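You operate a simulated robot arm through the tools that you are given. There is no shell and no other tool. Be economical: measure what you need, move in short steps, check, and stop when the job is done.

Carry out the task below with a simulated robot arm. There is one attempt and no reset: what you move stays moved.

Task
Put things in order on the top of the dryer. At the end: the teal cover clip from the top of the dryer is in the black bucket; the white colour catcher from the top of the dryer stands where the teal cover clip stood; the yellow cup stands where the white colour catcher stood; the pink softener bottle stands where the yellow cup stood; whatever was shut is shut again. Leave all else as you found it, and nothing knocked over.
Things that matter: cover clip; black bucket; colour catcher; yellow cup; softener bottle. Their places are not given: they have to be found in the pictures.

It is judged by the outcome, as a careful person would: the job done as asked, and still so three seconds after it is handed in. It fails if anything else is knocked over, pushed out of place, dropped, spilled or broken. Lids that push on must go on centred and level and be pressed home; caps that screw on are set level and turned clockwise until they are tight.

Robot
A 7-joint arm with a two-finger parallel gripper, fixed in place. Base frame: the origin is at the foot of the arm, x ahead of it, y to its left, z up; the work surface is at about z = 0. Lengths are in mm, angles in degrees, forces in N, time in s.
With the tool pointing down near the work surface it reaches from about 240 to 620 mm from the base axis. Its first joint turns from -66.0 to 66.0 degrees. Payload 2.6 kg.
The tool frame sits at the grasp point between the pads (the TCP): z along the fingers, y along the line on which they close. The tips reach 30 mm beyond it. The gripper opens to 94 mm. The fingers are 28 mm wide and 10 mm thick; the gripper's body (50 by 96 mm) begins 55 mm behind the TCP.
Orientation is that of the tool frame in the base frame, as a unit quaternion [x, y, z, w]. With the fingers straight down and closing along the base's y, the tool's x points along the base's -x, its y along +y and its z along -z.

Tools
- The arm moves only by the tool servo_tool. Its argument "plan" is a list of rows, each an object of numbers (a shift or turn left out is 0, a gripper value left out holds the last): "tx", "ty", "tz": the shift along the base's x, y, z in mm; "rx", "ry", "rz": the turn, a rotation vector about the base's x, y, z in rad. In form: [{"tx": .., "ty": .., "tz": .., "rx": .., "ry": .., "rz": ..}, ...]. A call has 1 to 10 rows; each row is the pose to reach, as a shift and turn from the pose commanded when the call began. "fingers" is the gripper command, from -1 (fully open) to 1 (shut), values between in proportion, set as the call begins (left out, the last holds). Rows are played at 5 a second. More than 50 mm and 8.6 degrees between two rows, or a gripper value outside its range, and nothing of the call is played. Where a pose cannot be reached the arm comes as near as it can. A force on the tool above 40 N (or 10 N above the force at the start of the call, whichever is more), or a blocked arm, ends the call early, and 0.2 s more pass. The fingers move at their own pace (about 72 mm/s each) and stop on an object; they squeeze with about 43 N. The grip force told is the motor's: it shows also when the fingers shut on nothing. Time passes only in rows, and 0.2 s behind the last, so rows that repeat a pose let the fingers close. It gives the time, the measured TCP pose, the force on the tool (base axes), the opening and the grip force at its end, in the units of the frame above (readings bear some noise).
- Cameras (640 x 400 px; columns grow to the right, rows downward): "scene" is fixed at [14.5, 425.3, 559.7]; the picture's right is [-0.93, -0.36, 0.00], its down [-0.24, 0.62, -0.75] and it looks along [0.27, -0.70, -0.66] (base axes); focal length 255 px, centre (320, 200). "wrist" rides on the gripper at [-37, 0, -58] in the tool frame; the picture's right is [0.00, -1.00, 0.00], its down [0.97, 0.00, -0.24] and it looks along [0.24, 0.00, 0.97] (tool axes); focal length 218 px, centre (320, 200).
- camera(camera): a new picture of that camera. It takes no simulated time.
- probe_pixels(camera, pixels): there is no depth. For up to 12 entries [column, row, z] of the newest picture of that camera ("zoom" is the newest enlarged one), the place [x, y] in the base frame at which the ray of that pixel passes the height z, good to about 2 mm, but the place of the scene camera against the robot may be out by one fixed shift of up to 12 mm in any direction. It takes no simulated time.
- zoom(camera, box): a new picture of the part [left, top, right, bottom] of that camera's present view, enlarged. It takes no simulated time.
- job_done(): hands the job in; it is judged then, once.

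Keep the steps short. Do not move on a guess: measure, check each grasp and each placing, and mend mistakes. In all there are 80 turns and 54 pictures (those below and enlarged ones count). Leave the gripper open and the arm clear of the work at the hand-in unless told otherwise, and finish with a single line.

The tools are called after ">>>" as name(argument=value, ...) on one line, values as JSON. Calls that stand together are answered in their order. servo_tool: Moves the arm, as the interface text tells. Its arguments: {"type":"object","properties":{"plan":{"type":"array","items":{"type":"object","properties":{"tx":{"type":"number"},"ty":{"type":"number"},"tz":{"type":"number"},"rx":{"type":"number"},"ry":{"type":"number"},"rz":{"type":"number"}}}},"fingers":{"type":"number"}},"required":["plan"]} The other tools are called the same way: camera (camera) takes a picture; probe_pixels (camera, pixels) gives the place at which the rays of pixels pass given heights; zoom (camera, box) takes an enlarged picture of a part of a camera's view; job_done () hands the job in.

At the start:

```text
time: 0.0
ee_pos: [360.8, -260.8, 322.9]
orientation: [0.001, 1.0, -0.001, 0.0]
ft_force: [0.0, 0.4, 0.8]
opening: 93.9
finger_force: 0.1
```

scene: 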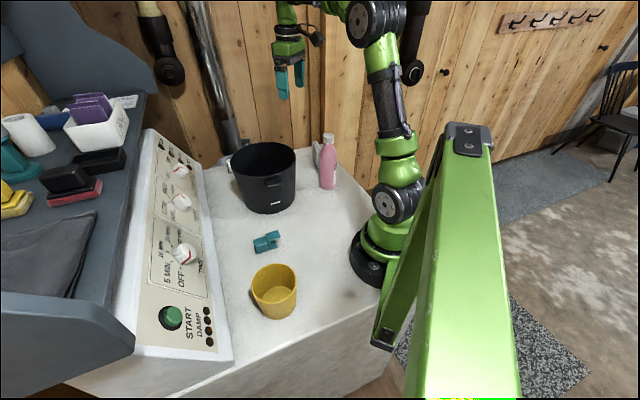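
wrist: 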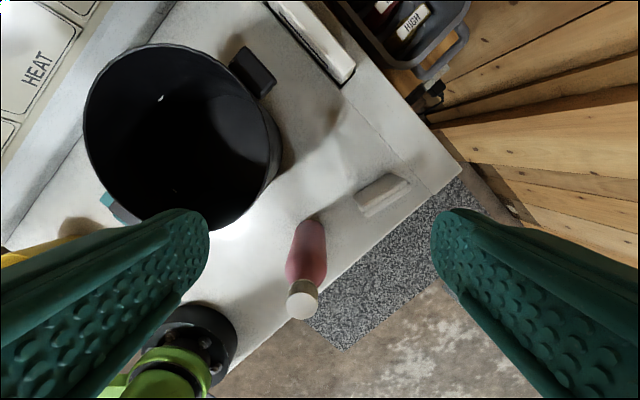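

I see the bucket near (265,177), the teal clip at (266,242), the yellow cup at (274,290), and the bottle at (328,160) with something white next to it. I'll zoom in to identify these before moving.

>>> zoom(camera="scene", box=[210, 120, 370, 220])

>>> zoom(camera="scene", box=[210, 220, 370, 320])

>>> zoom(camera="wrist", box=[240, 0, 480, 330])

```text
4.00 times, centred on (290, 170) of scene
```

zoom: 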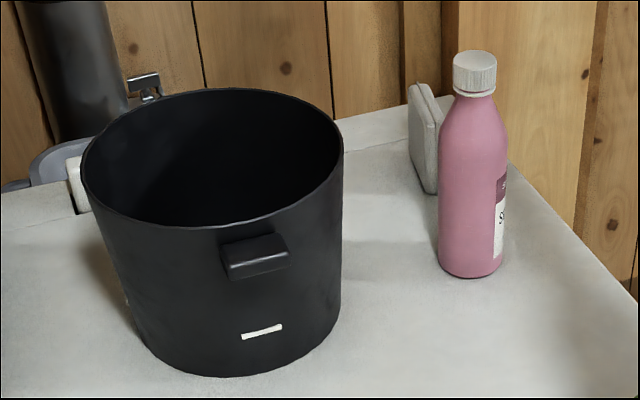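

```text
4.00 times, centred on (290, 270) of scene
```

zoom: 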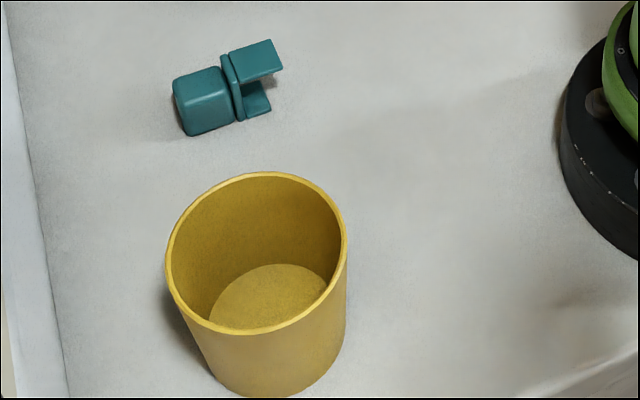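

```text
1.21 times, centred on (360, 165) of wrist
```

zoom: 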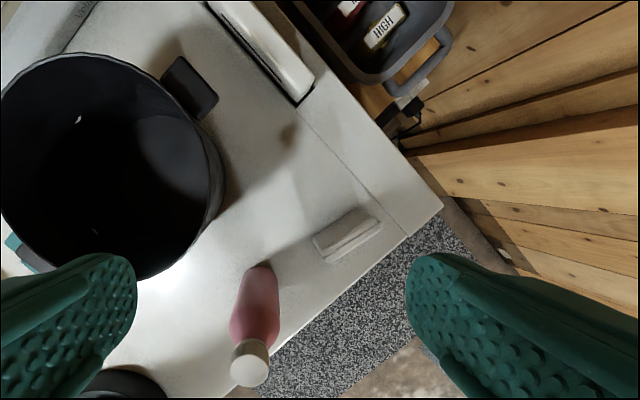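

The white upright slab at wrist (380,195) is the colour catcher. I'll probe its base, the bottle, the bucket rim, and the clip and cup, using both cameras.

>>> probe_pixels(camera="wrist", pixels=[[354, 197, 0], [362, 216, 0], [410, 184, 0], [391, 174, 0], [304, 300, 150], [83, 125, 130], [282, 150, 130], [170, 44, 130], [190, 228, 130], [103, 200, 20], [310, 225, 0]])

>>> camera(camera="scene")

>>> probe_pixels(camera="scene", pixels=[[328, 186, 0], [318, 166, 0], [266, 243, 15], [256, 250, 0], [278, 247, 0], [276, 300, 0], [276, 318, 0], [252, 288, 70], [296, 280, 70], [274, 264, 70], [268, 213, 0], [275, 304, 70]])

```text
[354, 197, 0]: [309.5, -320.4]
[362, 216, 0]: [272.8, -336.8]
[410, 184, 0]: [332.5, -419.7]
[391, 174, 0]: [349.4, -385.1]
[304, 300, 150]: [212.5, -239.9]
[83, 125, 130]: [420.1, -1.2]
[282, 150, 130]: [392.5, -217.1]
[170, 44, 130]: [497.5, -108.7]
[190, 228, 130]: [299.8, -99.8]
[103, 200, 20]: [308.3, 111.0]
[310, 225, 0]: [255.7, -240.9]
```

```text
48 pictures are left
```

scene: 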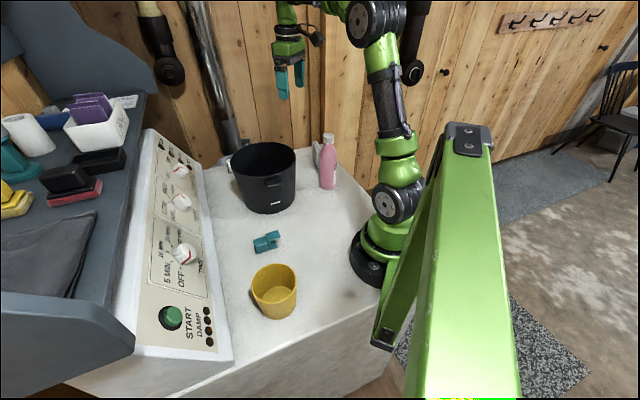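

```text
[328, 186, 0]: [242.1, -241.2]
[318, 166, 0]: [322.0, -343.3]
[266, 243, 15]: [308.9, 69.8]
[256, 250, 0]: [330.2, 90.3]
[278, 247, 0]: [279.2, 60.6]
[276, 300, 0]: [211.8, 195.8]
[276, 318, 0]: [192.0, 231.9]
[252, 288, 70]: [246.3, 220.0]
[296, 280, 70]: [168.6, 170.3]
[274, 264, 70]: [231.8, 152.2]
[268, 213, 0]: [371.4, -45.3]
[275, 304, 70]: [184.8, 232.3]
```

The two cameras agree roughly. Next I'll move at safe height (z≈323) to above the clip and look down with the wrist camera.

>>> servo_tool(plan=[{"ty": 45, "tx": -7}, {"ty": 90, "tx": -14}, {"ty": 135, "tx": -21}, {"ty": 180, "tx": -28}, {"ty": 225, "tx": -35}, {"ty": 270, "tx": -42}, {"ty": 315, "tx": -49}, {"ty": 345, "tx": -55}, {"ty": 345, "tx": -55}], fingers=-1)

>>> camera(camera="wrist")

```text
time: 2.0
ee_pos: [303.5, 86.0, 320.9]
orientation: [0.0, 1.0, 0.0, 0.0]
ft_force: [-0.3, 0.4, 0.6]
opening: 94.1
finger_force: 0.0
```

```text
47 pictures are left
```

wrist: 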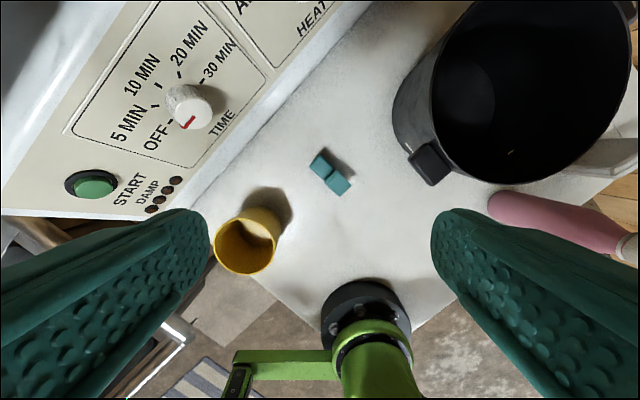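

The clip is at wrist (330,172), the cup at (246,242) and the bucket at (525,95). I'll zoom in on the clip and cup and measure them.

>>> zoom(camera="wrist", box=[280, 140, 376, 200])

>>> probe_pixels(camera="wrist", pixels=[[250, 206, 80], [278, 230, 80], [241, 276, 80], [214, 243, 80], [236, 230, 0], [270, 230, 0], [254, 238, 0], [410, 175, 0], [392, 115, 0], [433, 75, 130], [440, 165, 130], [630, 50, 130]])

```text
6.67 times, centred on (328, 170) of wrist
```

zoom: 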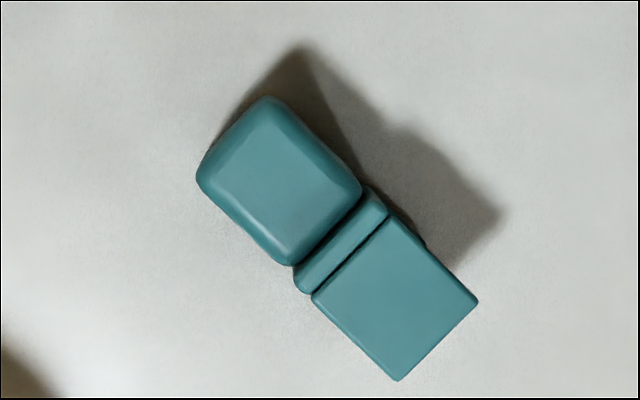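

```text
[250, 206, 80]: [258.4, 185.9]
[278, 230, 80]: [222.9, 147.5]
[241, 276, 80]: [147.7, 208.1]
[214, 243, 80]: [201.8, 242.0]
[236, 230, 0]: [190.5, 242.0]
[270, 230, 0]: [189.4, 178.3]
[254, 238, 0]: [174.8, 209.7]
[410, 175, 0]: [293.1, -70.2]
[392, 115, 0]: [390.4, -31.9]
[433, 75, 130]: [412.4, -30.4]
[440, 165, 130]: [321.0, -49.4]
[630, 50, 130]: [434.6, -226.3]
```

I'll probe the clip outline in the zoom at a guessed height of 25.

>>> probe_pixels(camera="zoom", pixels=[[265, 97, 20], [197, 180, 20], [362, 190, 20], [292, 265, 20], [388, 205, 20], [296, 288, 20], [478, 300, 20], [398, 380, 20], [280, 180, 20], [337, 240, 20], [395, 300, 20], [337, 240, 0]])

```text
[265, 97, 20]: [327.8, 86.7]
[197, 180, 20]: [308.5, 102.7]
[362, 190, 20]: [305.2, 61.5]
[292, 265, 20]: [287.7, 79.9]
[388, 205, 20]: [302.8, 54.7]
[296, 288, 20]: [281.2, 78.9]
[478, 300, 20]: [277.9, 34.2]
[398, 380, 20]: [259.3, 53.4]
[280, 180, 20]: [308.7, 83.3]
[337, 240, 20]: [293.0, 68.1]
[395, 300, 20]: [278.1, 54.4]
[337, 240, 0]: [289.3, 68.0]
```

The clip's long axis runs at about 46° through (293,69), with width about 26. I'll rotate the tool +46° about z, then shift over it and descend partway.

>>> servo_tool(plan=[{"rz": 0.14, "tz": -25}, {"rz": 0.28, "tz": -50}, {"rz": 0.42, "tz": -75}, {"rz": 0.56, "tz": -100}, {"rz": 0.7, "tz": -125, "ty": -3}, {"rz": 0.8, "tz": -150, "ty": -6, "tx": -2}, {"rz": 0.8, "tz": -180, "ty": -8, "tx": -3}, {"rz": 0.8, "tz": -180, "ty": -8, "tx": -3}])

>>> camera(camera="wrist")

```text
time: 3.8
ee_pos: [303.5, 75.8, 141.0]
orientation: [-0.39, 0.921, 0.0, 0.0]
ft_force: [0.0, -0.7, 0.5]
opening: 93.9
finger_force: 0.0
```

```text
45 pictures are left
```

wrist: 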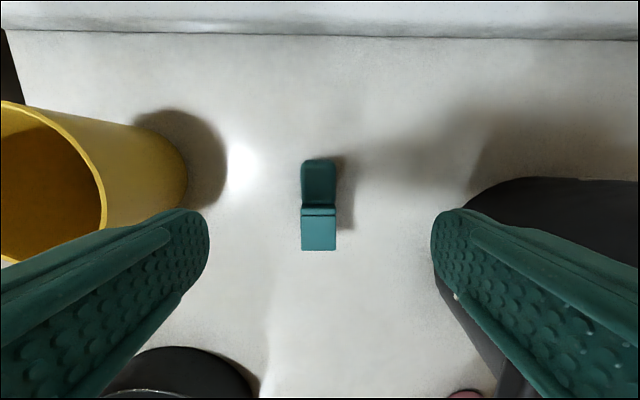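

It's well aligned, with the clip at column 318. I'll probe it for the height and the final offset.

>>> probe_pixels(camera="wrist", pixels=[[318, 160, 20], [318, 203, 20], [318, 250, 20], [302, 190, 20], [336, 190, 20], [301, 230, 20], [336, 230, 20], [320, 249, 30]])

>>> zoom(camera="wrist", box=[270, 140, 366, 260])

```text
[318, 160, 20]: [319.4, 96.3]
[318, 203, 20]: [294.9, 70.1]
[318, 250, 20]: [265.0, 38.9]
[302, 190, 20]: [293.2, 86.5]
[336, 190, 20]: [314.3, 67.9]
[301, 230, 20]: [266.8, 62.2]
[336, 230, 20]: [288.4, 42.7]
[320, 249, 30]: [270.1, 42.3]
```

```text
3.33 times, centred on (318, 200) of wrist
```

zoom: 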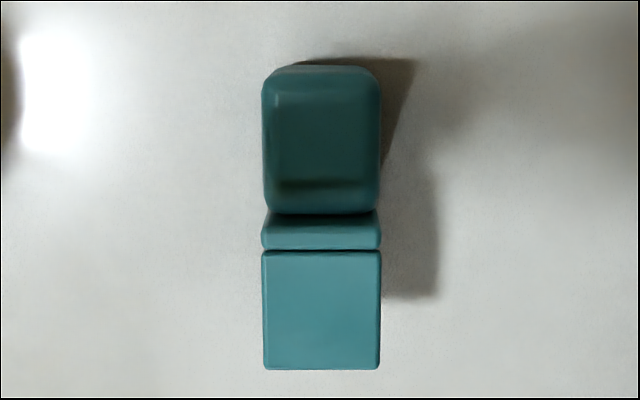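

The clip is centred near (293.5,69) and about 25 high. I'll descend to z≈36 and then close.

>>> servo_tool(plan=[{"tz": -30, "tx": -1, "ty": 1}, {"tz": -60, "tx": -1, "ty": 1}, {"tz": -85, "tx": -1, "ty": 1}, {"tz": -104, "tx": -1, "ty": 1}, {"tz": -104, "tx": -1, "ty": 1}])

>>> servo_tool(plan=[{"tz": 0}, {"tz": 0}, {"tz": 0}, {"tz": 0}, {"tz": 0}], fingers=1)

```text
time: 5.0
ee_pos: [302.0, 75.7, 38.7]
orientation: [-0.389, 0.921, 0.0, 0.0]
ft_force: [-0.1, -0.4, -0.1]
opening: 93.7
finger_force: 0.0
```

```text
time: 6.2
ee_pos: [300.8, 76.3, 39.1]
orientation: [-0.389, 0.921, 0.001, 0.001]
ft_force: [-0.6, -0.4, 0.2]
opening: 30.8
finger_force: 42.8
```

The grip is good (opening 30.8, 43 N). I'll lift to about z=300 and move over the bucket centre, roughly (403,-107).

>>> servo_tool(plan=[{"tz": 45}, {"tz": 90}, {"tz": 135}, {"tz": 180}, {"tz": 225}, {"tz": 245}, {"tz": 245}])

>>> servo_tool(plan=[{"tx": 20, "ty": -40}, {"tx": 40, "ty": -80}, {"tx": 60, "ty": -115}, {"tx": 80, "ty": -150}, {"tx": 100, "ty": -184}, {"tx": 100, "ty": -184}])

>>> camera(camera="wrist")

>>> camera(camera="scene")

```text
time: 7.8
ee_pos: [301.3, 77.7, 285.0]
orientation: [-0.39, 0.921, 0.0, 0.0]
ft_force: [1.0, -0.1, 0.0]
opening: 0.1
finger_force: 33.0
```

```text
time: 9.2
ee_pos: [401.7, -105.9, 282.3]
orientation: [-0.389, 0.921, 0.0, -0.001]
ft_force: [-0.7, 0.0, 0.0]
opening: 0.1
finger_force: 32.9
```

```text
43 pictures are left
```

wrist: 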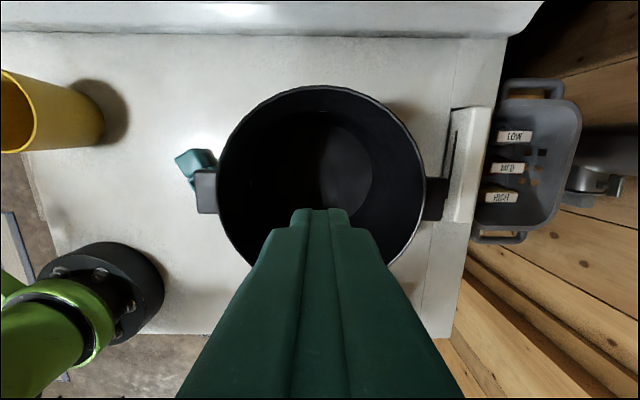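

```text
42 pictures are left
```

scene: 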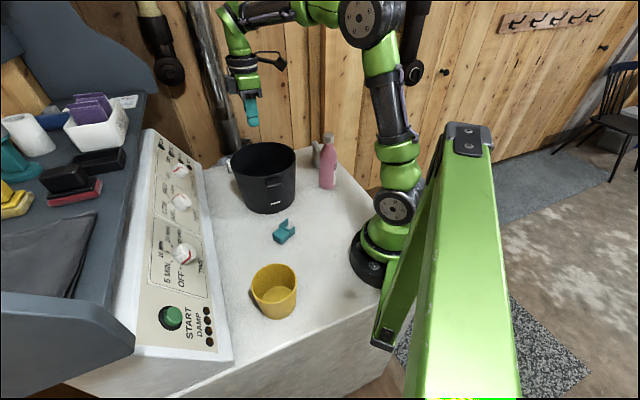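

The clip slipped out and now lies at scene (284,231), by the bucket handle. I was gripping too high on it. I'll open the gripper, zoom on the clip, and measure both it and the bucket rim.

>>> zoom(camera="scene", box=[252, 206, 316, 246])

>>> zoom(camera="wrist", box=[150, 120, 246, 220])

>>> probe_pixels(camera="wrist", pixels=[[218, 178, 130], [425, 178, 130], [320, 86, 130], [250, 262, 130], [388, 262, 130], [175, 157, 0], [190, 185, 0], [215, 152, 0], [195, 190, 110], [448, 200, 110]])

```text
10.00 times, centred on (284, 226) of scene
```

zoom: 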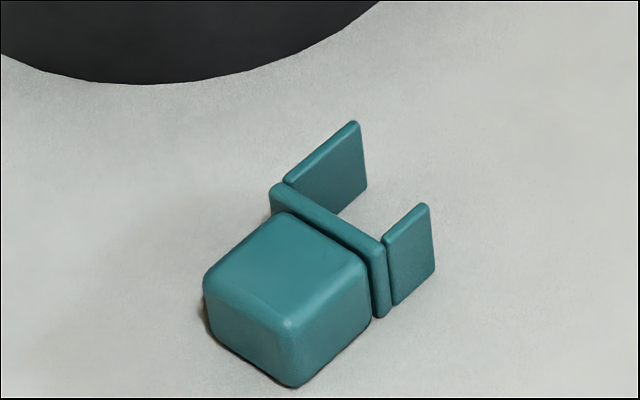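

```text
4.00 times, centred on (198, 170) of wrist
```

zoom: 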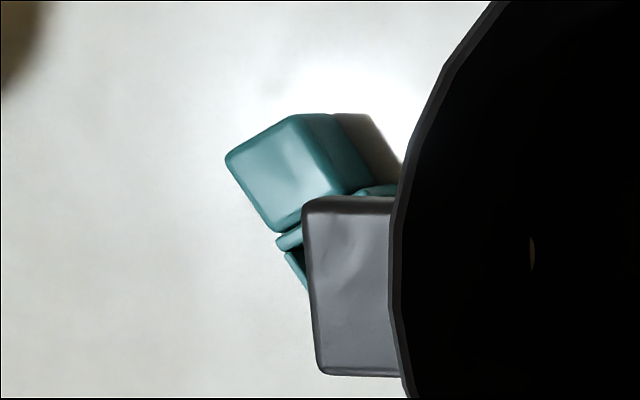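

```text
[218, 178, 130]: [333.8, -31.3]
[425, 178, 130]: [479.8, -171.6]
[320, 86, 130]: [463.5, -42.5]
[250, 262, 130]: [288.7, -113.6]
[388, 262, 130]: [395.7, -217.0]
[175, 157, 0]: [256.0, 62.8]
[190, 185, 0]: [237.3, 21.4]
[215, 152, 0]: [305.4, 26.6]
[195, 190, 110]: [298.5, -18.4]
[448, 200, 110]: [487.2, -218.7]
```

The rim centre is about (406,-103). The clip's block is just outside the handle. I'll move to above the clip, off the bucket, with the fingers open, and look.

>>> servo_tool(plan=[{"tx": -25, "ty": 35}, {"tx": -50, "ty": 70}, {"tx": -75, "ty": 105}, {"tx": -100, "ty": 130}, {"tx": -125, "ty": 145}, {"tx": -125, "ty": 145}], fingers=-1)

>>> camera(camera="wrist")

>>> probe_pixels(camera="scene", pixels=[[282, 243, 0], [272.5, 236, 0], [289, 236, 0], [280, 231, 25], [290, 222, 20], [295, 228, 20]])

```text
time: 10.6
ee_pos: [276.5, 41.2, 283.9]
orientation: [-0.39, 0.921, 0.0, 0.0]
ft_force: [-0.3, -0.6, -0.2]
opening: 94.0
finger_force: 0.1
```

```text
39 pictures are left
```

wrist: 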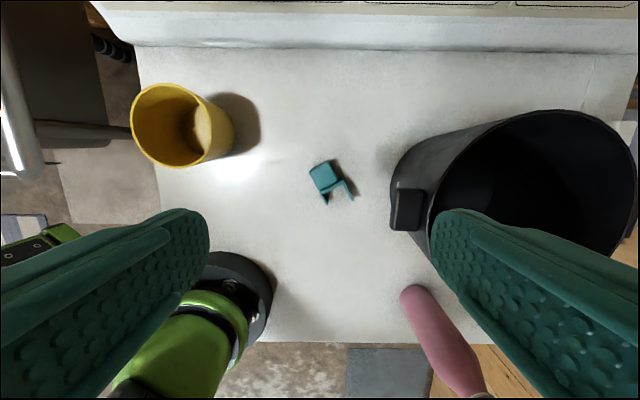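

```text
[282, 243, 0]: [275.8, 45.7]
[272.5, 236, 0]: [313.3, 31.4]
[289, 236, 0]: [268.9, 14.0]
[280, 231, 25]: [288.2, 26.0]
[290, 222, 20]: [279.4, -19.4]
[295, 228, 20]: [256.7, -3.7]
```

>>> zoom(camera="wrist", box=[290, 150, 370, 210])

>>> probe_pixels(camera="wrist", pixels=[[308, 169, 25], [332, 161, 25], [340, 182, 25], [316, 190, 25], [325, 204, 25], [353, 199, 25], [395, 210, 110], [425, 190, 110]])

```text
6.67 times, centred on (330, 180) of wrist
```

zoom: 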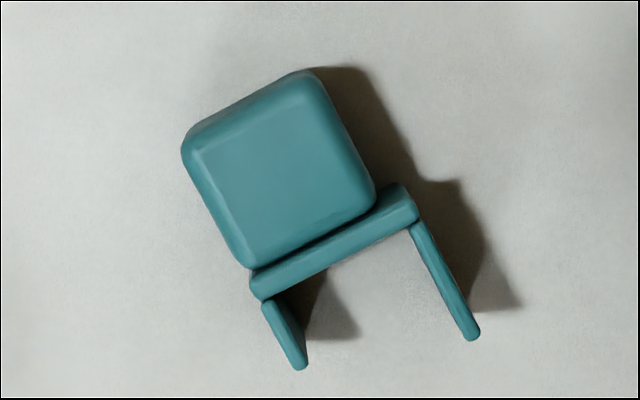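

```text
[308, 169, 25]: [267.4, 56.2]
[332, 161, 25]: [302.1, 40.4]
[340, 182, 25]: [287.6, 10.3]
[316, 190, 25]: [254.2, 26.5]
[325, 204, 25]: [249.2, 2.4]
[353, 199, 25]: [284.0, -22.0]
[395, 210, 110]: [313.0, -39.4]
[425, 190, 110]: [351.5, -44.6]
```

The block is now about 36×32 and 31 high, centred near (278,34), with sides at about 66°. The clip's original centre works out to (295,70), which I'll use for the catcher. I'll rotate another 20°, centre on the block, and descend to z≈33.

>>> servo_tool(plan=[{"rz": 0.12, "tz": -40}, {"rz": 0.24, "tz": -80, "tx": 1, "ty": -4}, {"rz": 0.345, "tz": -120, "tx": 2, "ty": -7}, {"rz": 0.345, "tz": -150, "tx": 2, "ty": -7}, {"rz": 0.345, "tz": -150, "tx": 2, "ty": -7}])

>>> camera(camera="wrist")

```text
time: 11.8
ee_pos: [278.2, 31.3, 131.0]
orientation: [-0.542, 0.841, 0.0, 0.0]
ft_force: [0.5, 0.4, -1.0]
opening: 94.0
finger_force: 0.1
```

```text
37 pictures are left
```

wrist: 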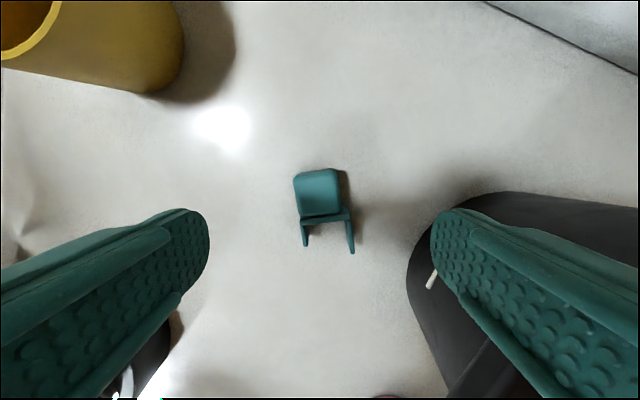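

The block still leans about 8°, so I'll turn +0.14 more. First I'll probe its centre.

>>> probe_pixels(camera="wrist", pixels=[[319, 192, 31], [294, 178, 31], [340, 170, 31], [343, 210, 31], [299, 217, 31]])

```text
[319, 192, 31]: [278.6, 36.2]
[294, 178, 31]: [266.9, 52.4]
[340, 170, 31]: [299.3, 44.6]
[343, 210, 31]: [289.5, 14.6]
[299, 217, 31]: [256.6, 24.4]
```

The block centre is (278,34) and I need about 9° more turn. I'll descend to TCP z≈33 and then close.

>>> servo_tool(plan=[{"rz": 0.08, "tz": -30, "ty": 2}, {"rz": 0.15, "tz": -60, "ty": 3}, {"rz": 0.15, "tz": -85, "ty": 3}, {"rz": 0.15, "tz": -98, "ty": 3}, {"rz": 0.15, "tz": -98, "ty": 3}])

>>> servo_tool(plan=[{"tz": 0}, {"tz": 0}, {"tz": 0}, {"tz": 0}, {"tz": 0}, {"tz": 0}], fingers=1)

>>> servo_tool(plan=[{"tz": 4}, {"tz": 10}, {"tz": 18}, {"tz": 28}, {"tz": 40}, {"tz": 52}, {"tz": 62}, {"tz": 70}, {"tz": 70}])

>>> camera(camera="wrist")

```text
time: 13.0
ee_pos: [279.6, 35.9, 34.3]
orientation: [-0.602, 0.798, 0.001, 0.0]
ft_force: [0.2, 0.1, -0.1]
opening: 93.9
finger_force: 0.1
```

```text
time: 14.4
ee_pos: [278.0, 35.5, 35.0]
orientation: [-0.604, 0.797, 0.0, 0.0]
ft_force: [0.4, 0.0, 0.5]
opening: 33.4
finger_force: 42.6
```

```text
time: 16.4
ee_pos: [279.2, 36.1, 105.3]
orientation: [-0.603, 0.798, 0.0, 0.0]
ft_force: [0.5, -0.2, 0.1]
opening: 33.3
finger_force: 43.0
```

```text
36 pictures are left
```

wrist: 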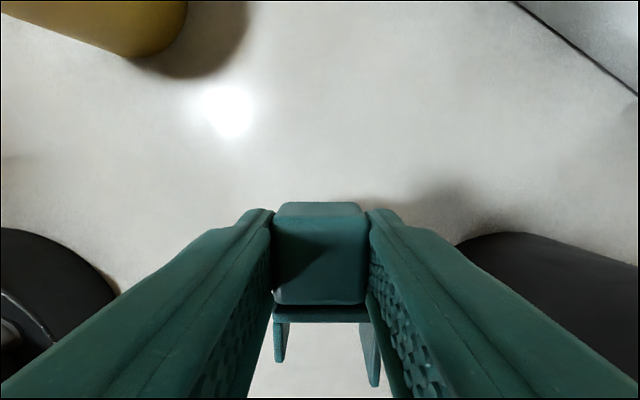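

It's held firmly now. I'll raise gently to z≈285 and then travel over the bucket.

>>> servo_tool(plan=[{"tz": 10}, {"tz": 28}, {"tz": 48}, {"tz": 70}, {"tz": 92}, {"tz": 114}, {"tz": 136}, {"tz": 156}, {"tz": 170}, {"tz": 175}])

>>> servo_tool(plan=[{"tx": 8, "ty": -9}, {"tx": 22, "ty": -25}, {"tx": 38, "ty": -43}, {"tx": 56, "ty": -62}, {"tx": 74, "ty": -82}, {"tx": 92, "ty": -102}, {"tx": 108, "ty": -120}, {"tx": 120, "ty": -133}, {"tx": 126, "ty": -139}, {"tx": 126, "ty": -139}])

>>> camera(camera="wrist")

>>> camera(camera="scene")

```text
time: 18.6
ee_pos: [278.1, 34.4, 280.4]
orientation: [-0.603, 0.798, -0.001, 0.0]
ft_force: [1.0, 0.6, -0.2]
opening: 33.4
finger_force: 43.1
```

```text
time: 20.8
ee_pos: [406.2, -103.6, 280.3]
orientation: [-0.603, 0.798, 0.0, 0.001]
ft_force: [0.4, 0.1, 0.3]
opening: 33.2
finger_force: 42.8
```

```text
35 pictures are left
```

wrist: 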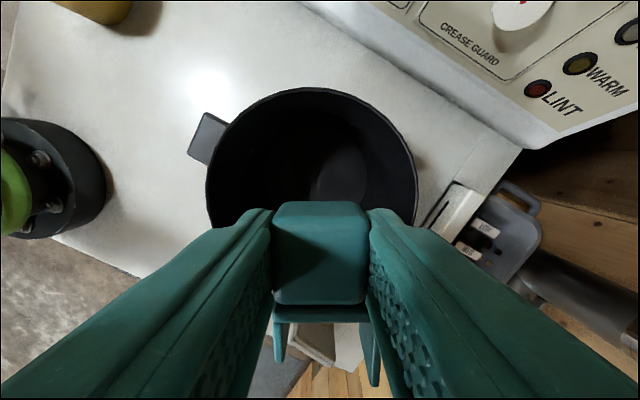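

```text
34 pictures are left
```

scene: 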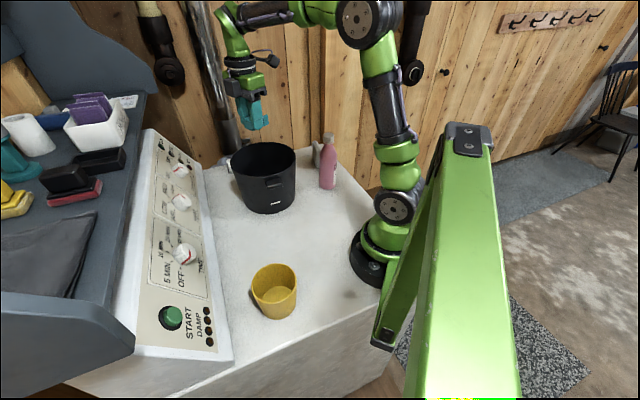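

I'll check the rim position against the TCP before lowering.

>>> probe_pixels(camera="wrist", pixels=[[207, 180, 140], [416, 180, 140], [318, 88, 140], [207, 180, 160], [416, 180, 160], [318, 88, 160]])

```text
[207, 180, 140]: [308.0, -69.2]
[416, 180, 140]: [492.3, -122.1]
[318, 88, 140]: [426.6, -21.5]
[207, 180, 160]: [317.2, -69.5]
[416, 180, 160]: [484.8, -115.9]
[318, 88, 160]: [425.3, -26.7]
```

The rim centre is about (400,-100). I'll shift by (-5,+8) to balance the clip and lower into the bucket in small steps.

>>> servo_tool(plan=[{"tx": -5, "ty": 8, "tz": -15}, {"tx": -5, "ty": 8, "tz": -40}, {"tx": -5, "ty": 8, "tz": -65}, {"tx": -5, "ty": 8, "tz": -90}, {"tx": -5, "ty": 8, "tz": -115}, {"tx": -5, "ty": 8, "tz": -140}, {"tx": -5, "ty": 8, "tz": -165}, {"tx": -5, "ty": 8, "tz": -190}, {"tx": -5, "ty": 8, "tz": -205}, {"tx": -5, "ty": 8, "tz": -215}])

>>> servo_tool(plan=[{"tz": -4}, {"tz": -8}, {"tz": -12}, {"tz": -16}, {"tz": -19}, {"tz": -19}])

```text
time: 23.0
ee_pos: [398.3, -96.3, 63.3]
orientation: [-0.603, 0.798, 0.0, -0.001]
ft_force: [0.0, 0.1, 0.5]
opening: 33.6
finger_force: 43.0
```

```text
time: 24.4
ee_pos: [399.5, -95.5, 46.4]
orientation: [-0.603, 0.798, -0.001, -0.001]
ft_force: [0.2, -0.7, -0.3]
opening: 33.6
finger_force: 43.3
```

The clip's underside is about 11 mm above the surface, close to the bucket floor. I'll release with a partial opening and lift straight up.

>>> servo_tool(plan=[{"tz": 0}, {"tz": 0}, {"tz": 0}], fingers=-0.3)

>>> servo_tool(plan=[{"tz": 25}, {"tz": 60}, {"tz": 95}, {"tz": 130}, {"tz": 165}, {"tz": 200}, {"tz": 235}, {"tz": 255}, {"tz": 255}])

>>> camera(camera="wrist")

```text
time: 25.2
ee_pos: [400.3, -95.7, 45.8]
orientation: [-0.604, 0.797, 0.0, 0.0]
ft_force: [-0.3, 0.0, 0.3]
opening: 61.3
finger_force: 0.1
```

```text
time: 27.2
ee_pos: [400.0, -96.9, 304.0]
orientation: [-0.603, 0.798, 0.0, 0.0]
ft_force: [-0.6, -0.1, -0.2]
opening: 61.2
finger_force: 0.1
```

```text
33 pictures are left
```

wrist: 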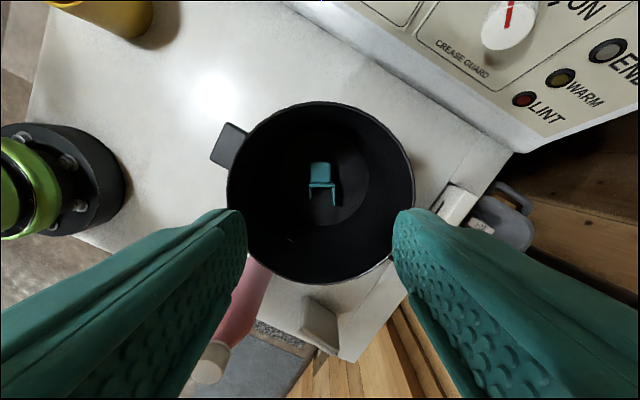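

The clip is in the bucket. Next I'll move above the white slab, staying at z≈300, and turn the tool back to a smaller yaw.

>>> servo_tool(plan=[{"tx": -10, "ty": -25, "rz": -0.13}, {"tx": -20, "ty": -50, "rz": -0.26}, {"tx": -30, "ty": -75, "rz": -0.39}, {"tx": -40, "ty": -100, "rz": -0.52}, {"tx": -50, "ty": -125, "rz": -0.65}, {"tx": -60, "ty": -150, "rz": -0.78}, {"tx": -70, "ty": -180, "rz": -0.91}, {"tx": -80, "ty": -210, "rz": -1.04}, {"tx": -90, "ty": -240, "rz": -1.17}, {"tx": -90, "ty": -240, "rz": -1.29}], fingers=-1)

>>> camera(camera="wrist")

```text
time: 29.4
ee_pos: [309.8, -335.8, 300.8]
orientation: [-0.002, 1.0, 0.001, 0.0]
ft_force: [0.7, 0.5, -0.2]
opening: 94.0
finger_force: 0.1
```

```text
32 pictures are left
```

wrist: 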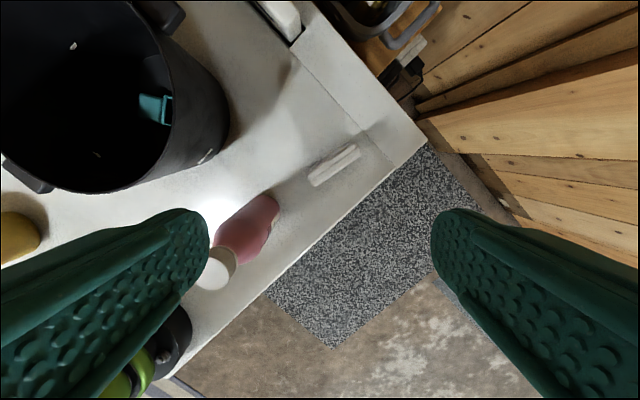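

>>> zoom(camera="wrist", box=[294, 132, 374, 192])

>>> probe_pixels(camera="wrist", pixels=[[308, 180, 0], [360, 153, 0], [306, 170, 0], [354, 142, 0], [313, 187, 60], [360, 157, 60], [308, 178, 60], [218, 272, 150], [275, 203, 0], [265, 195, 0]])

```text
6.67 times, centred on (334, 162) of wrist
```

zoom: 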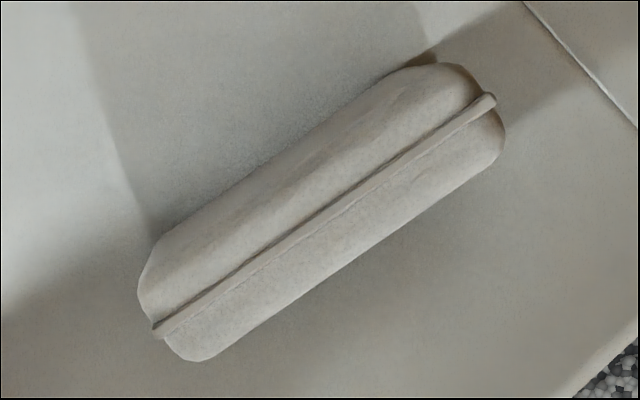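

```text
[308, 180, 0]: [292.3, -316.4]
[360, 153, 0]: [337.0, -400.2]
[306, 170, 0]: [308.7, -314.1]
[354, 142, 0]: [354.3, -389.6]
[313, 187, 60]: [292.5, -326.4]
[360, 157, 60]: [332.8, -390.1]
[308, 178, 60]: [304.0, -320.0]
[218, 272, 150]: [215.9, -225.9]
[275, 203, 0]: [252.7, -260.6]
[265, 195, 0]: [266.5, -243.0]
```

The slab's long axis points along about (0.55,-0.84), so the tool yaw should be around -57°. I'll rotate while lowering to z≈215 above its centre and take a closer look.

>>> servo_tool(plan=[{"rz": -0.13, "tz": -10}, {"rz": -0.26, "tz": -20}, {"rz": -0.39, "tz": -30}, {"rz": -0.52, "tz": -40, "ty": -5}, {"rz": -0.65, "tz": -50, "ty": -10}, {"rz": -0.78, "tz": -60, "ty": -15}, {"rz": -0.9, "tz": -70, "ty": -20, "tx": 3}, {"rz": -1.0, "tz": -80, "ty": -20, "tx": 3}, {"rz": -1.0, "tz": -80, "ty": -20, "tx": 3}])

>>> camera(camera="wrist")

>>> zoom(camera="scene", box=[288, 120, 368, 200])

```text
time: 31.4
ee_pos: [313.2, -354.7, 220.8]
orientation: [0.477, 0.879, 0.0, 0.0]
ft_force: [-0.3, -0.1, -0.7]
opening: 94.1
finger_force: 0.0
```

```text
30 pictures are left
```

wrist: 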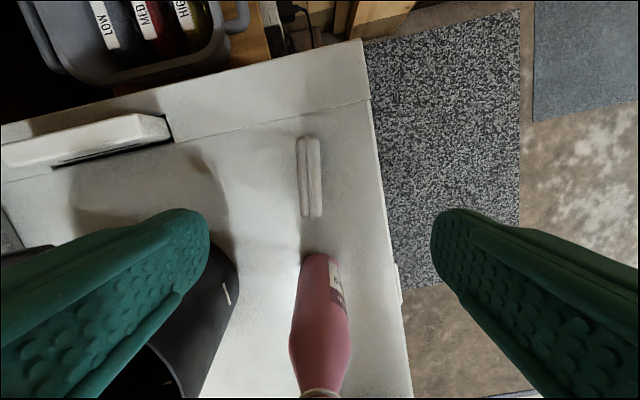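

```text
5.00 times, centred on (328, 160) of scene
```

zoom: 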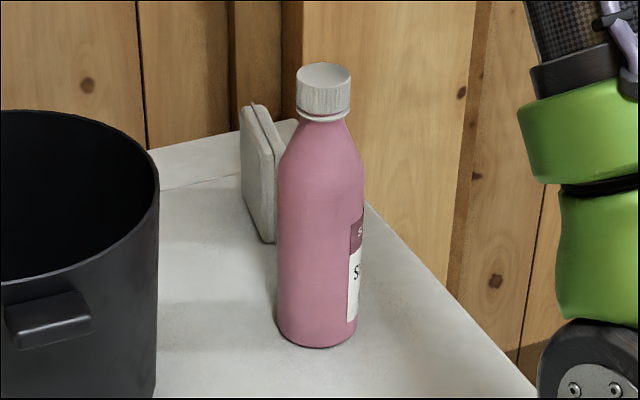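

>>> probe_pixels(camera="scene", pixels=[[316.4, 168.6, 0], [313.5, 164, 0], [312.5, 142, 60], [312.5, 142, 80], [312.5, 142, 100], [316, 144, 80], [316, 144, 100]])

>>> zoom(camera="wrist", box=[270, 120, 350, 230])

>>> probe_pixels(camera="wrist", pixels=[[297, 180, 0], [323, 180, 0], [297, 180, 70], [323, 180, 70], [310, 136, 0], [310, 136, 70], [311, 217, 70], [311, 217, 0], [310, 178, 70], [310, 178, 40]])

```text
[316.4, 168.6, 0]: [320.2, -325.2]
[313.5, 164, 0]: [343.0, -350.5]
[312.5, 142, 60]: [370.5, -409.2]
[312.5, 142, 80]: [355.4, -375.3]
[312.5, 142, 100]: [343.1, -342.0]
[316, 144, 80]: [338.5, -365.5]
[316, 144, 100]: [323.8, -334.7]
```

```text
3.64 times, centred on (310, 175) of wrist
```

zoom: 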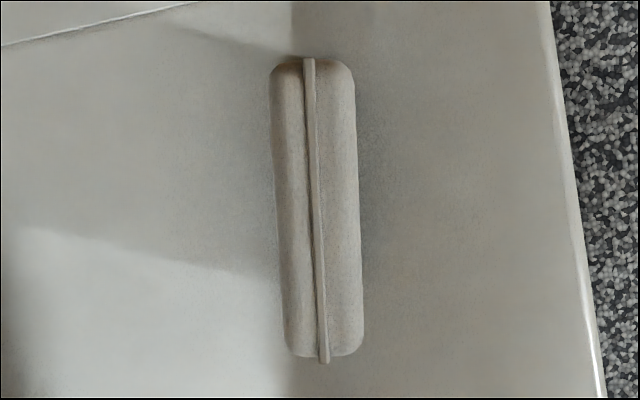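

```text
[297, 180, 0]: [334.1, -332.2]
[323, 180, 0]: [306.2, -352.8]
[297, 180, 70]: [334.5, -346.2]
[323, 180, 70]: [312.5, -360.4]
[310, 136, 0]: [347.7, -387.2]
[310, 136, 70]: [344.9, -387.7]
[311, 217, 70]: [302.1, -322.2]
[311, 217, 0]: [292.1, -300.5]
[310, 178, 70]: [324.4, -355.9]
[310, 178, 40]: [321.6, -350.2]
```

The slab is about 26 thick and 78 long, probably 70–80 high, with its centre near (323.5,-355). I'll correct yaw by +2.5°, shift +10 in x, and descend partway to check that the fingers straddle it.

>>> servo_tool(plan=[{"rz": 0.045, "tx": 5, "tz": -15}, {"rz": 0.045, "tx": 10, "tz": -40}, {"rz": 0.045, "tx": 10, "tz": -70}, {"rz": 0.045, "tx": 10, "tz": -90}, {"rz": 0.045, "tx": 10, "tz": -90}])

>>> camera(camera="wrist")

```text
time: 32.6
ee_pos: [323.0, -356.1, 129.7]
orientation: [0.457, 0.889, 0.0, 0.0]
ft_force: [1.7, -0.2, -0.2]
opening: 93.9
finger_force: 0.1
```

```text
27 pictures are left
```

wrist: 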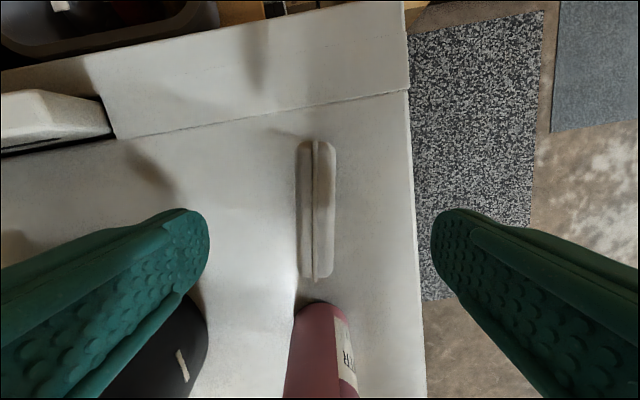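

>>> probe_pixels(camera="wrist", pixels=[[316, 140, 72], [316, 279, 72], [316, 209, 72], [297, 209, 72], [336, 209, 72]])

```text
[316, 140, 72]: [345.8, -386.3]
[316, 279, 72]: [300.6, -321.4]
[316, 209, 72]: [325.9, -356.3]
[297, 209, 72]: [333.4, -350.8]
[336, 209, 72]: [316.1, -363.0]
```

The slab centre is (323.5,-354.5), essentially under the TCP. I'll descend to z≈45 and close.

>>> servo_tool(plan=[{"tx": 1, "ty": 1, "tz": -20}, {"tx": 1, "ty": 1, "tz": -40}, {"tx": 1, "ty": 1, "tz": -60}, {"tx": 1, "ty": 1, "tz": -75}, {"tx": 1, "ty": 1, "tz": -85}, {"tx": 1, "ty": 1, "tz": -85}])

>>> servo_tool(plan=[{"tz": 0}, {"tz": 0}, {"tz": 0}, {"tz": 0}, {"tz": 0}, {"tz": 0}], fingers=1)

>>> camera(camera="wrist")

```text
time: 34.0
ee_pos: [323.2, -353.8, 44.5]
orientation: [0.457, 0.889, -0.001, 0.0]
ft_force: [1.1, 0.2, 0.7]
opening: 94.1
finger_force: 0.0
```

```text
time: 35.4
ee_pos: [323.4, -354.3, 44.7]
orientation: [0.457, 0.89, 0.0, 0.0]
ft_force: [0.4, 0.1, 0.3]
opening: 25.0
finger_force: 42.9
```

```text
26 pictures are left
```

wrist: 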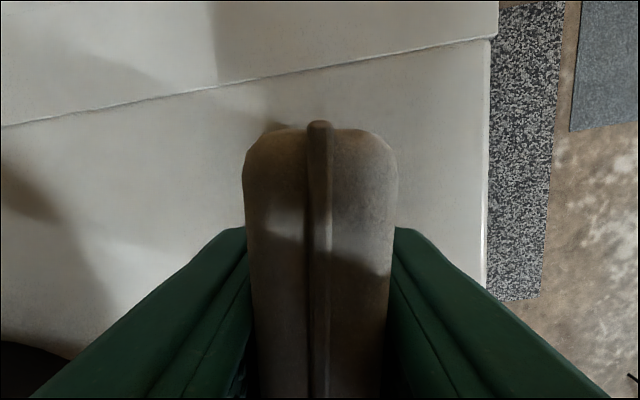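

It's gripped evenly (25 mm). I'll lift slowly to z≈290.

>>> servo_tool(plan=[{"tz": 4}, {"tz": 12}, {"tz": 24}, {"tz": 40}, {"tz": 58}, {"tz": 78}, {"tz": 100}, {"tz": 120}, {"tz": 135}, {"tz": 140}])

>>> servo_tool(plan=[{"tz": 10}, {"tz": 30}, {"tz": 50}, {"tz": 70}, {"tz": 90}, {"tz": 105}, {"tz": 110}, {"tz": 110}])

>>> camera(camera="wrist")

```text
time: 37.6
ee_pos: [324.8, -354.0, 187.3]
orientation: [0.457, 0.889, 0.0, 0.0]
ft_force: [-0.9, 0.1, -0.5]
opening: 24.9
finger_force: 42.9
```

```text
time: 39.4
ee_pos: [324.1, -355.3, 296.5]
orientation: [0.457, 0.889, 0.001, -0.001]
ft_force: [-0.5, -0.1, -0.2]
opening: 25.2
finger_force: 43.1
```

```text
25 pictures are left
```

wrist: 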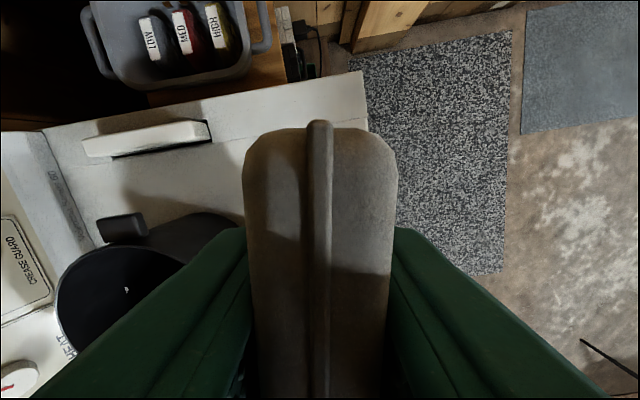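

Held steady. I'll carry it at this height toward (295,70), turning to zero yaw on the way.

>>> servo_tool(plan=[{"ty": 10, "rz": 0.03}, {"ty": 30, "rz": 0.08}, {"ty": 55, "rz": 0.14}, {"ty": 80, "rz": 0.2}, {"ty": 105, "rz": 0.27}, {"ty": 130, "rz": 0.34}, {"ty": 155, "rz": 0.4, "tx": -5}, {"ty": 180, "rz": 0.46, "tx": -8}, {"ty": 200, "rz": 0.5, "tx": -10}, {"ty": 210, "rz": 0.52, "tx": -10}])

>>> servo_tool(plan=[{"ty": 15, "rz": 0.03}, {"ty": 40, "rz": 0.08}, {"ty": 65, "rz": 0.14}, {"ty": 90, "rz": 0.2}, {"ty": 115, "rz": 0.26}, {"ty": 140, "rz": 0.32, "tx": -6}, {"ty": 165, "rz": 0.38, "tx": -12}, {"ty": 190, "rz": 0.42, "tx": -17}, {"ty": 208, "rz": 0.435, "tx": -19}, {"ty": 214, "rz": 0.435, "tx": -19}])

>>> servo_tool(plan=[{"tz": -15}, {"tz": -40}, {"tz": -65}, {"tz": -90}, {"tz": -115}, {"tz": -140}, {"tz": -165}, {"tz": -185}, {"tz": -200}, {"tz": -205}])

>>> camera(camera="wrist")

```text
time: 41.6
ee_pos: [313.4, -145.2, 296.2]
orientation: [0.214, 0.977, 0.0, 0.0]
ft_force: [0.1, -0.2, -1.0]
opening: 24.9
finger_force: 43.1
```

```text
time: 43.8
ee_pos: [294.6, 69.5, 296.8]
orientation: [-0.003, 1.0, 0.0, -0.001]
ft_force: [-0.8, 0.7, -0.6]
opening: 25.0
finger_force: 43.1
```

```text
time: 46.0
ee_pos: [293.3, 69.7, 91.2]
orientation: [-0.002, 1.0, -0.001, 0.0]
ft_force: [-0.2, 0.6, 0.6]
opening: 25.0
finger_force: 42.9
```

```text
24 pictures are left
```

wrist: 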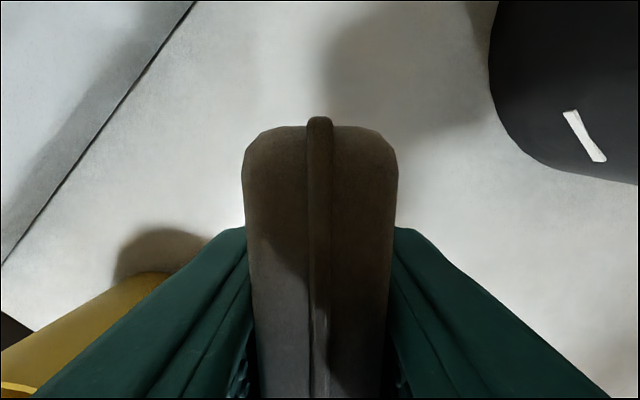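

It's all steady. I'll lower in fine steps to z≈45 (the grasp height) and check for contact.

>>> servo_tool(plan=[{"tz": -15, "tx": 1}, {"tz": -28, "tx": 1}, {"tz": -36, "tx": 1}, {"tz": -41, "tx": 1}, {"tz": -44, "tx": 1}, {"tz": -46, "tx": 1}, {"tz": -46, "tx": 1}])

```text
time: 47.6
ee_pos: [295.3, 70.6, 44.4]
orientation: [-0.002, 1.0, -0.001, 0.0]
ft_force: [0.0, -0.5, -0.4]
opening: 24.9
finger_force: 42.9
```

I'm at grasp height. I'll release gently and lift straight up.

>>> servo_tool(plan=[{"tz": -0.5}, {"tz": -0.5}, {"tz": -0.5}, {"tz": -0.5}], fingers=-0.2)

>>> servo_tool(plan=[{"tz": 20}, {"tz": 50}, {"tz": 85}, {"tz": 120}, {"tz": 155}, {"tz": 190}, {"tz": 225}, {"tz": 245}, {"tz": 245}])

>>> camera(camera="wrist")

>>> camera(camera="scene")

```text
time: 48.6
ee_pos: [295.4, 69.5, 44.1]
orientation: [-0.003, 1.0, 0.0, 0.0]
ft_force: [-0.1, 0.3, 0.3]
opening: 56.6
finger_force: 0.0
```

```text
time: 50.6
ee_pos: [296.3, 68.9, 291.9]
orientation: [-0.002, 1.0, 0.001, 0.0]
ft_force: [0.5, -0.7, -0.4]
opening: 56.4
finger_force: 0.1
```

```text
23 pictures are left
```

wrist: 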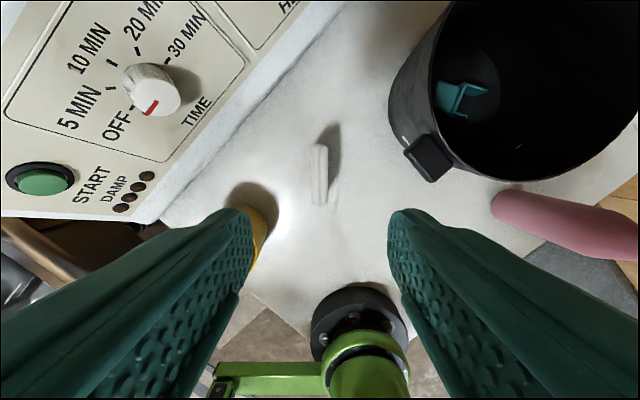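

```text
22 pictures are left
```

scene: 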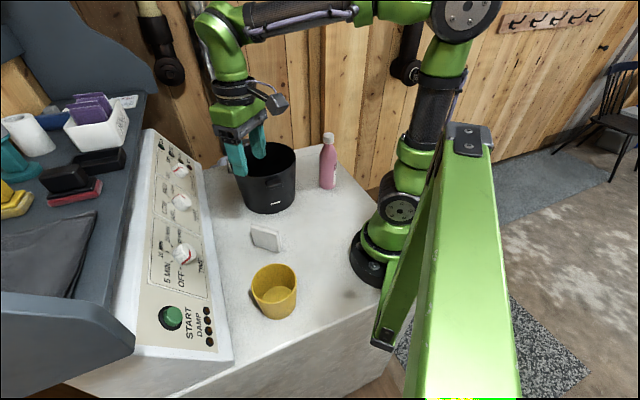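

The catcher stands where the clip was. Next I'll move above the cup, around (205,192), and look down.

>>> servo_tool(plan=[{"tx": -15, "ty": 20}, {"tx": -30, "ty": 45}, {"tx": -45, "ty": 70}, {"tx": -60, "ty": 95}, {"tx": -75, "ty": 115}, {"tx": -90, "ty": 122}, {"tx": -90, "ty": 122}], fingers=-1)

>>> camera(camera="wrist")

```text
time: 52.2
ee_pos: [206.9, 192.1, 290.9]
orientation: [-0.003, 1.0, 0.001, 0.0]
ft_force: [0.3, 0.0, 0.3]
opening: 94.1
finger_force: 0.0
```

```text
21 pictures are left
```

wrist: 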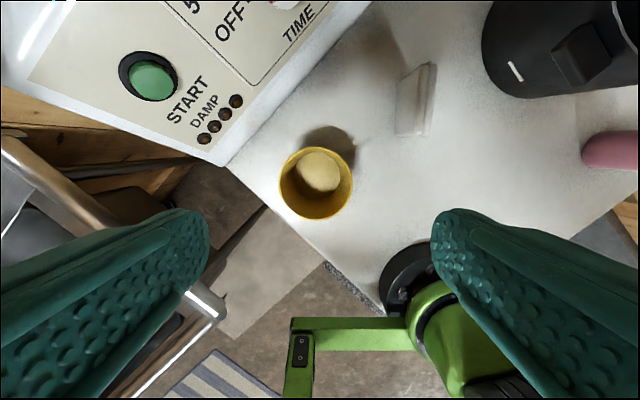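

>>> probe_pixels(camera="wrist", pixels=[[316, 183, 70], [316, 183, 90], [280, 183, 80], [353, 183, 80], [316, 147, 80], [316, 220, 80], [316, 183, 110], [320, 172, 5], [440, 67, 60], [400, 132, 0], [427, 132, 0]])

>>> zoom(camera="scene", box=[234, 216, 314, 326])

```text
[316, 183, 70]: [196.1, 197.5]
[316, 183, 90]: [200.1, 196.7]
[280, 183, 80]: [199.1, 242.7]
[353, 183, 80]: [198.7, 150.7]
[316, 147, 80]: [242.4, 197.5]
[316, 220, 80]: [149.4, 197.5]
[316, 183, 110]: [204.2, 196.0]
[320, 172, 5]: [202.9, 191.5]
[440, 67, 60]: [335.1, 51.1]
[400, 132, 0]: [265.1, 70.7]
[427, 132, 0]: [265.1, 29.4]
```

```text
3.64 times, centred on (274, 271) of scene
```

zoom: 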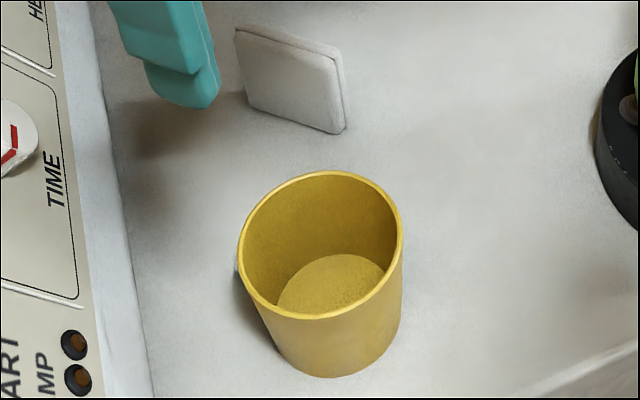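

>>> probe_pixels(camera="scene", pixels=[[277.6, 294.9, 4], [274.3, 282.8, 80], [274.3, 282.8, 90], [274.3, 282.8, 100], [251.5, 282, 90], [297.2, 282, 90], [274.3, 264, 90], [274.3, 303, 90]])

```text
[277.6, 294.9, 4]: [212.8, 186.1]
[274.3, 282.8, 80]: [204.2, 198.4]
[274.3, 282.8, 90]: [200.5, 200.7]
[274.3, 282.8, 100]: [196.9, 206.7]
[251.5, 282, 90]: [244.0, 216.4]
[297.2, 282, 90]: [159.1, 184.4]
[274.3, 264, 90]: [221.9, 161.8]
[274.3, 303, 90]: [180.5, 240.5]
```

The rim is about 92 mm across, too close to the 94 mm opening to grip from outside. I'll grip the wall instead, with one finger inside on the cup's -y side at about (200,150). The tool will tilt about 7° to match the taper so the cup stays level. First I'll go partway down to check.

>>> servo_tool(plan=[{"tx": -2, "ty": -15, "tz": -15, "rx": 0.04}, {"tx": -4, "ty": -30, "tz": -40, "rx": 0.08}, {"tx": -6, "ty": -42, "tz": -70, "rx": 0.12}, {"tx": -6, "ty": -42, "tz": -100, "rx": 0.12}, {"tx": -6, "ty": -42, "tz": -125, "rx": 0.12}, {"tx": -6, "ty": -42, "tz": -145, "rx": 0.12}, {"tx": -6, "ty": -42, "tz": -145, "rx": 0.12}])

>>> camera(camera="wrist")

>>> zoom(camera="scene", box=[214, 206, 334, 326])

```text
time: 53.8
ee_pos: [199.6, 149.9, 142.6]
orientation: [-0.003, 0.998, 0.06, 0.0]
ft_force: [-0.4, 0.2, -0.5]
opening: 93.9
finger_force: 0.1
```

```text
19 pictures are left
```

wrist: 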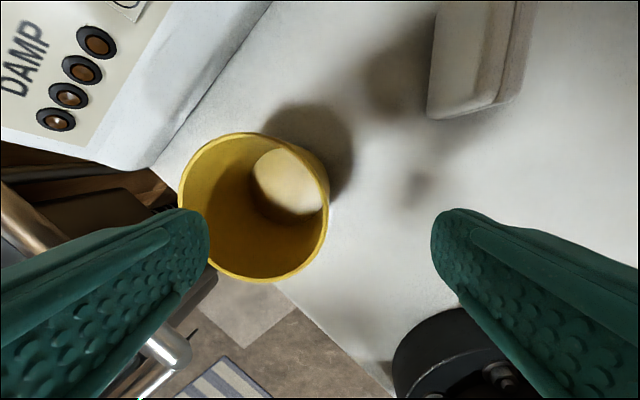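

```text
3.33 times, centred on (274, 266) of scene
```

zoom: 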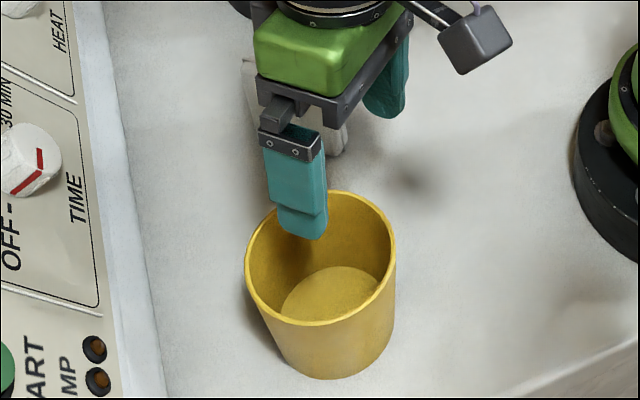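

The rim spans columns 178–329, which puts its height at about 70. I'll probe the rim points for the exact wall position.

>>> probe_pixels(camera="wrist", pixels=[[329, 205, 70], [178, 208, 70], [255, 132, 70], [252, 284, 70], [323, 205, 70], [284, 181, 5]])

```text
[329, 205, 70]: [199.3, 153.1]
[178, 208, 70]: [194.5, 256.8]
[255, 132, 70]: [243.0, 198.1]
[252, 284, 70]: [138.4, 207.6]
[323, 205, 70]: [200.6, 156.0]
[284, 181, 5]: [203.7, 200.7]
```

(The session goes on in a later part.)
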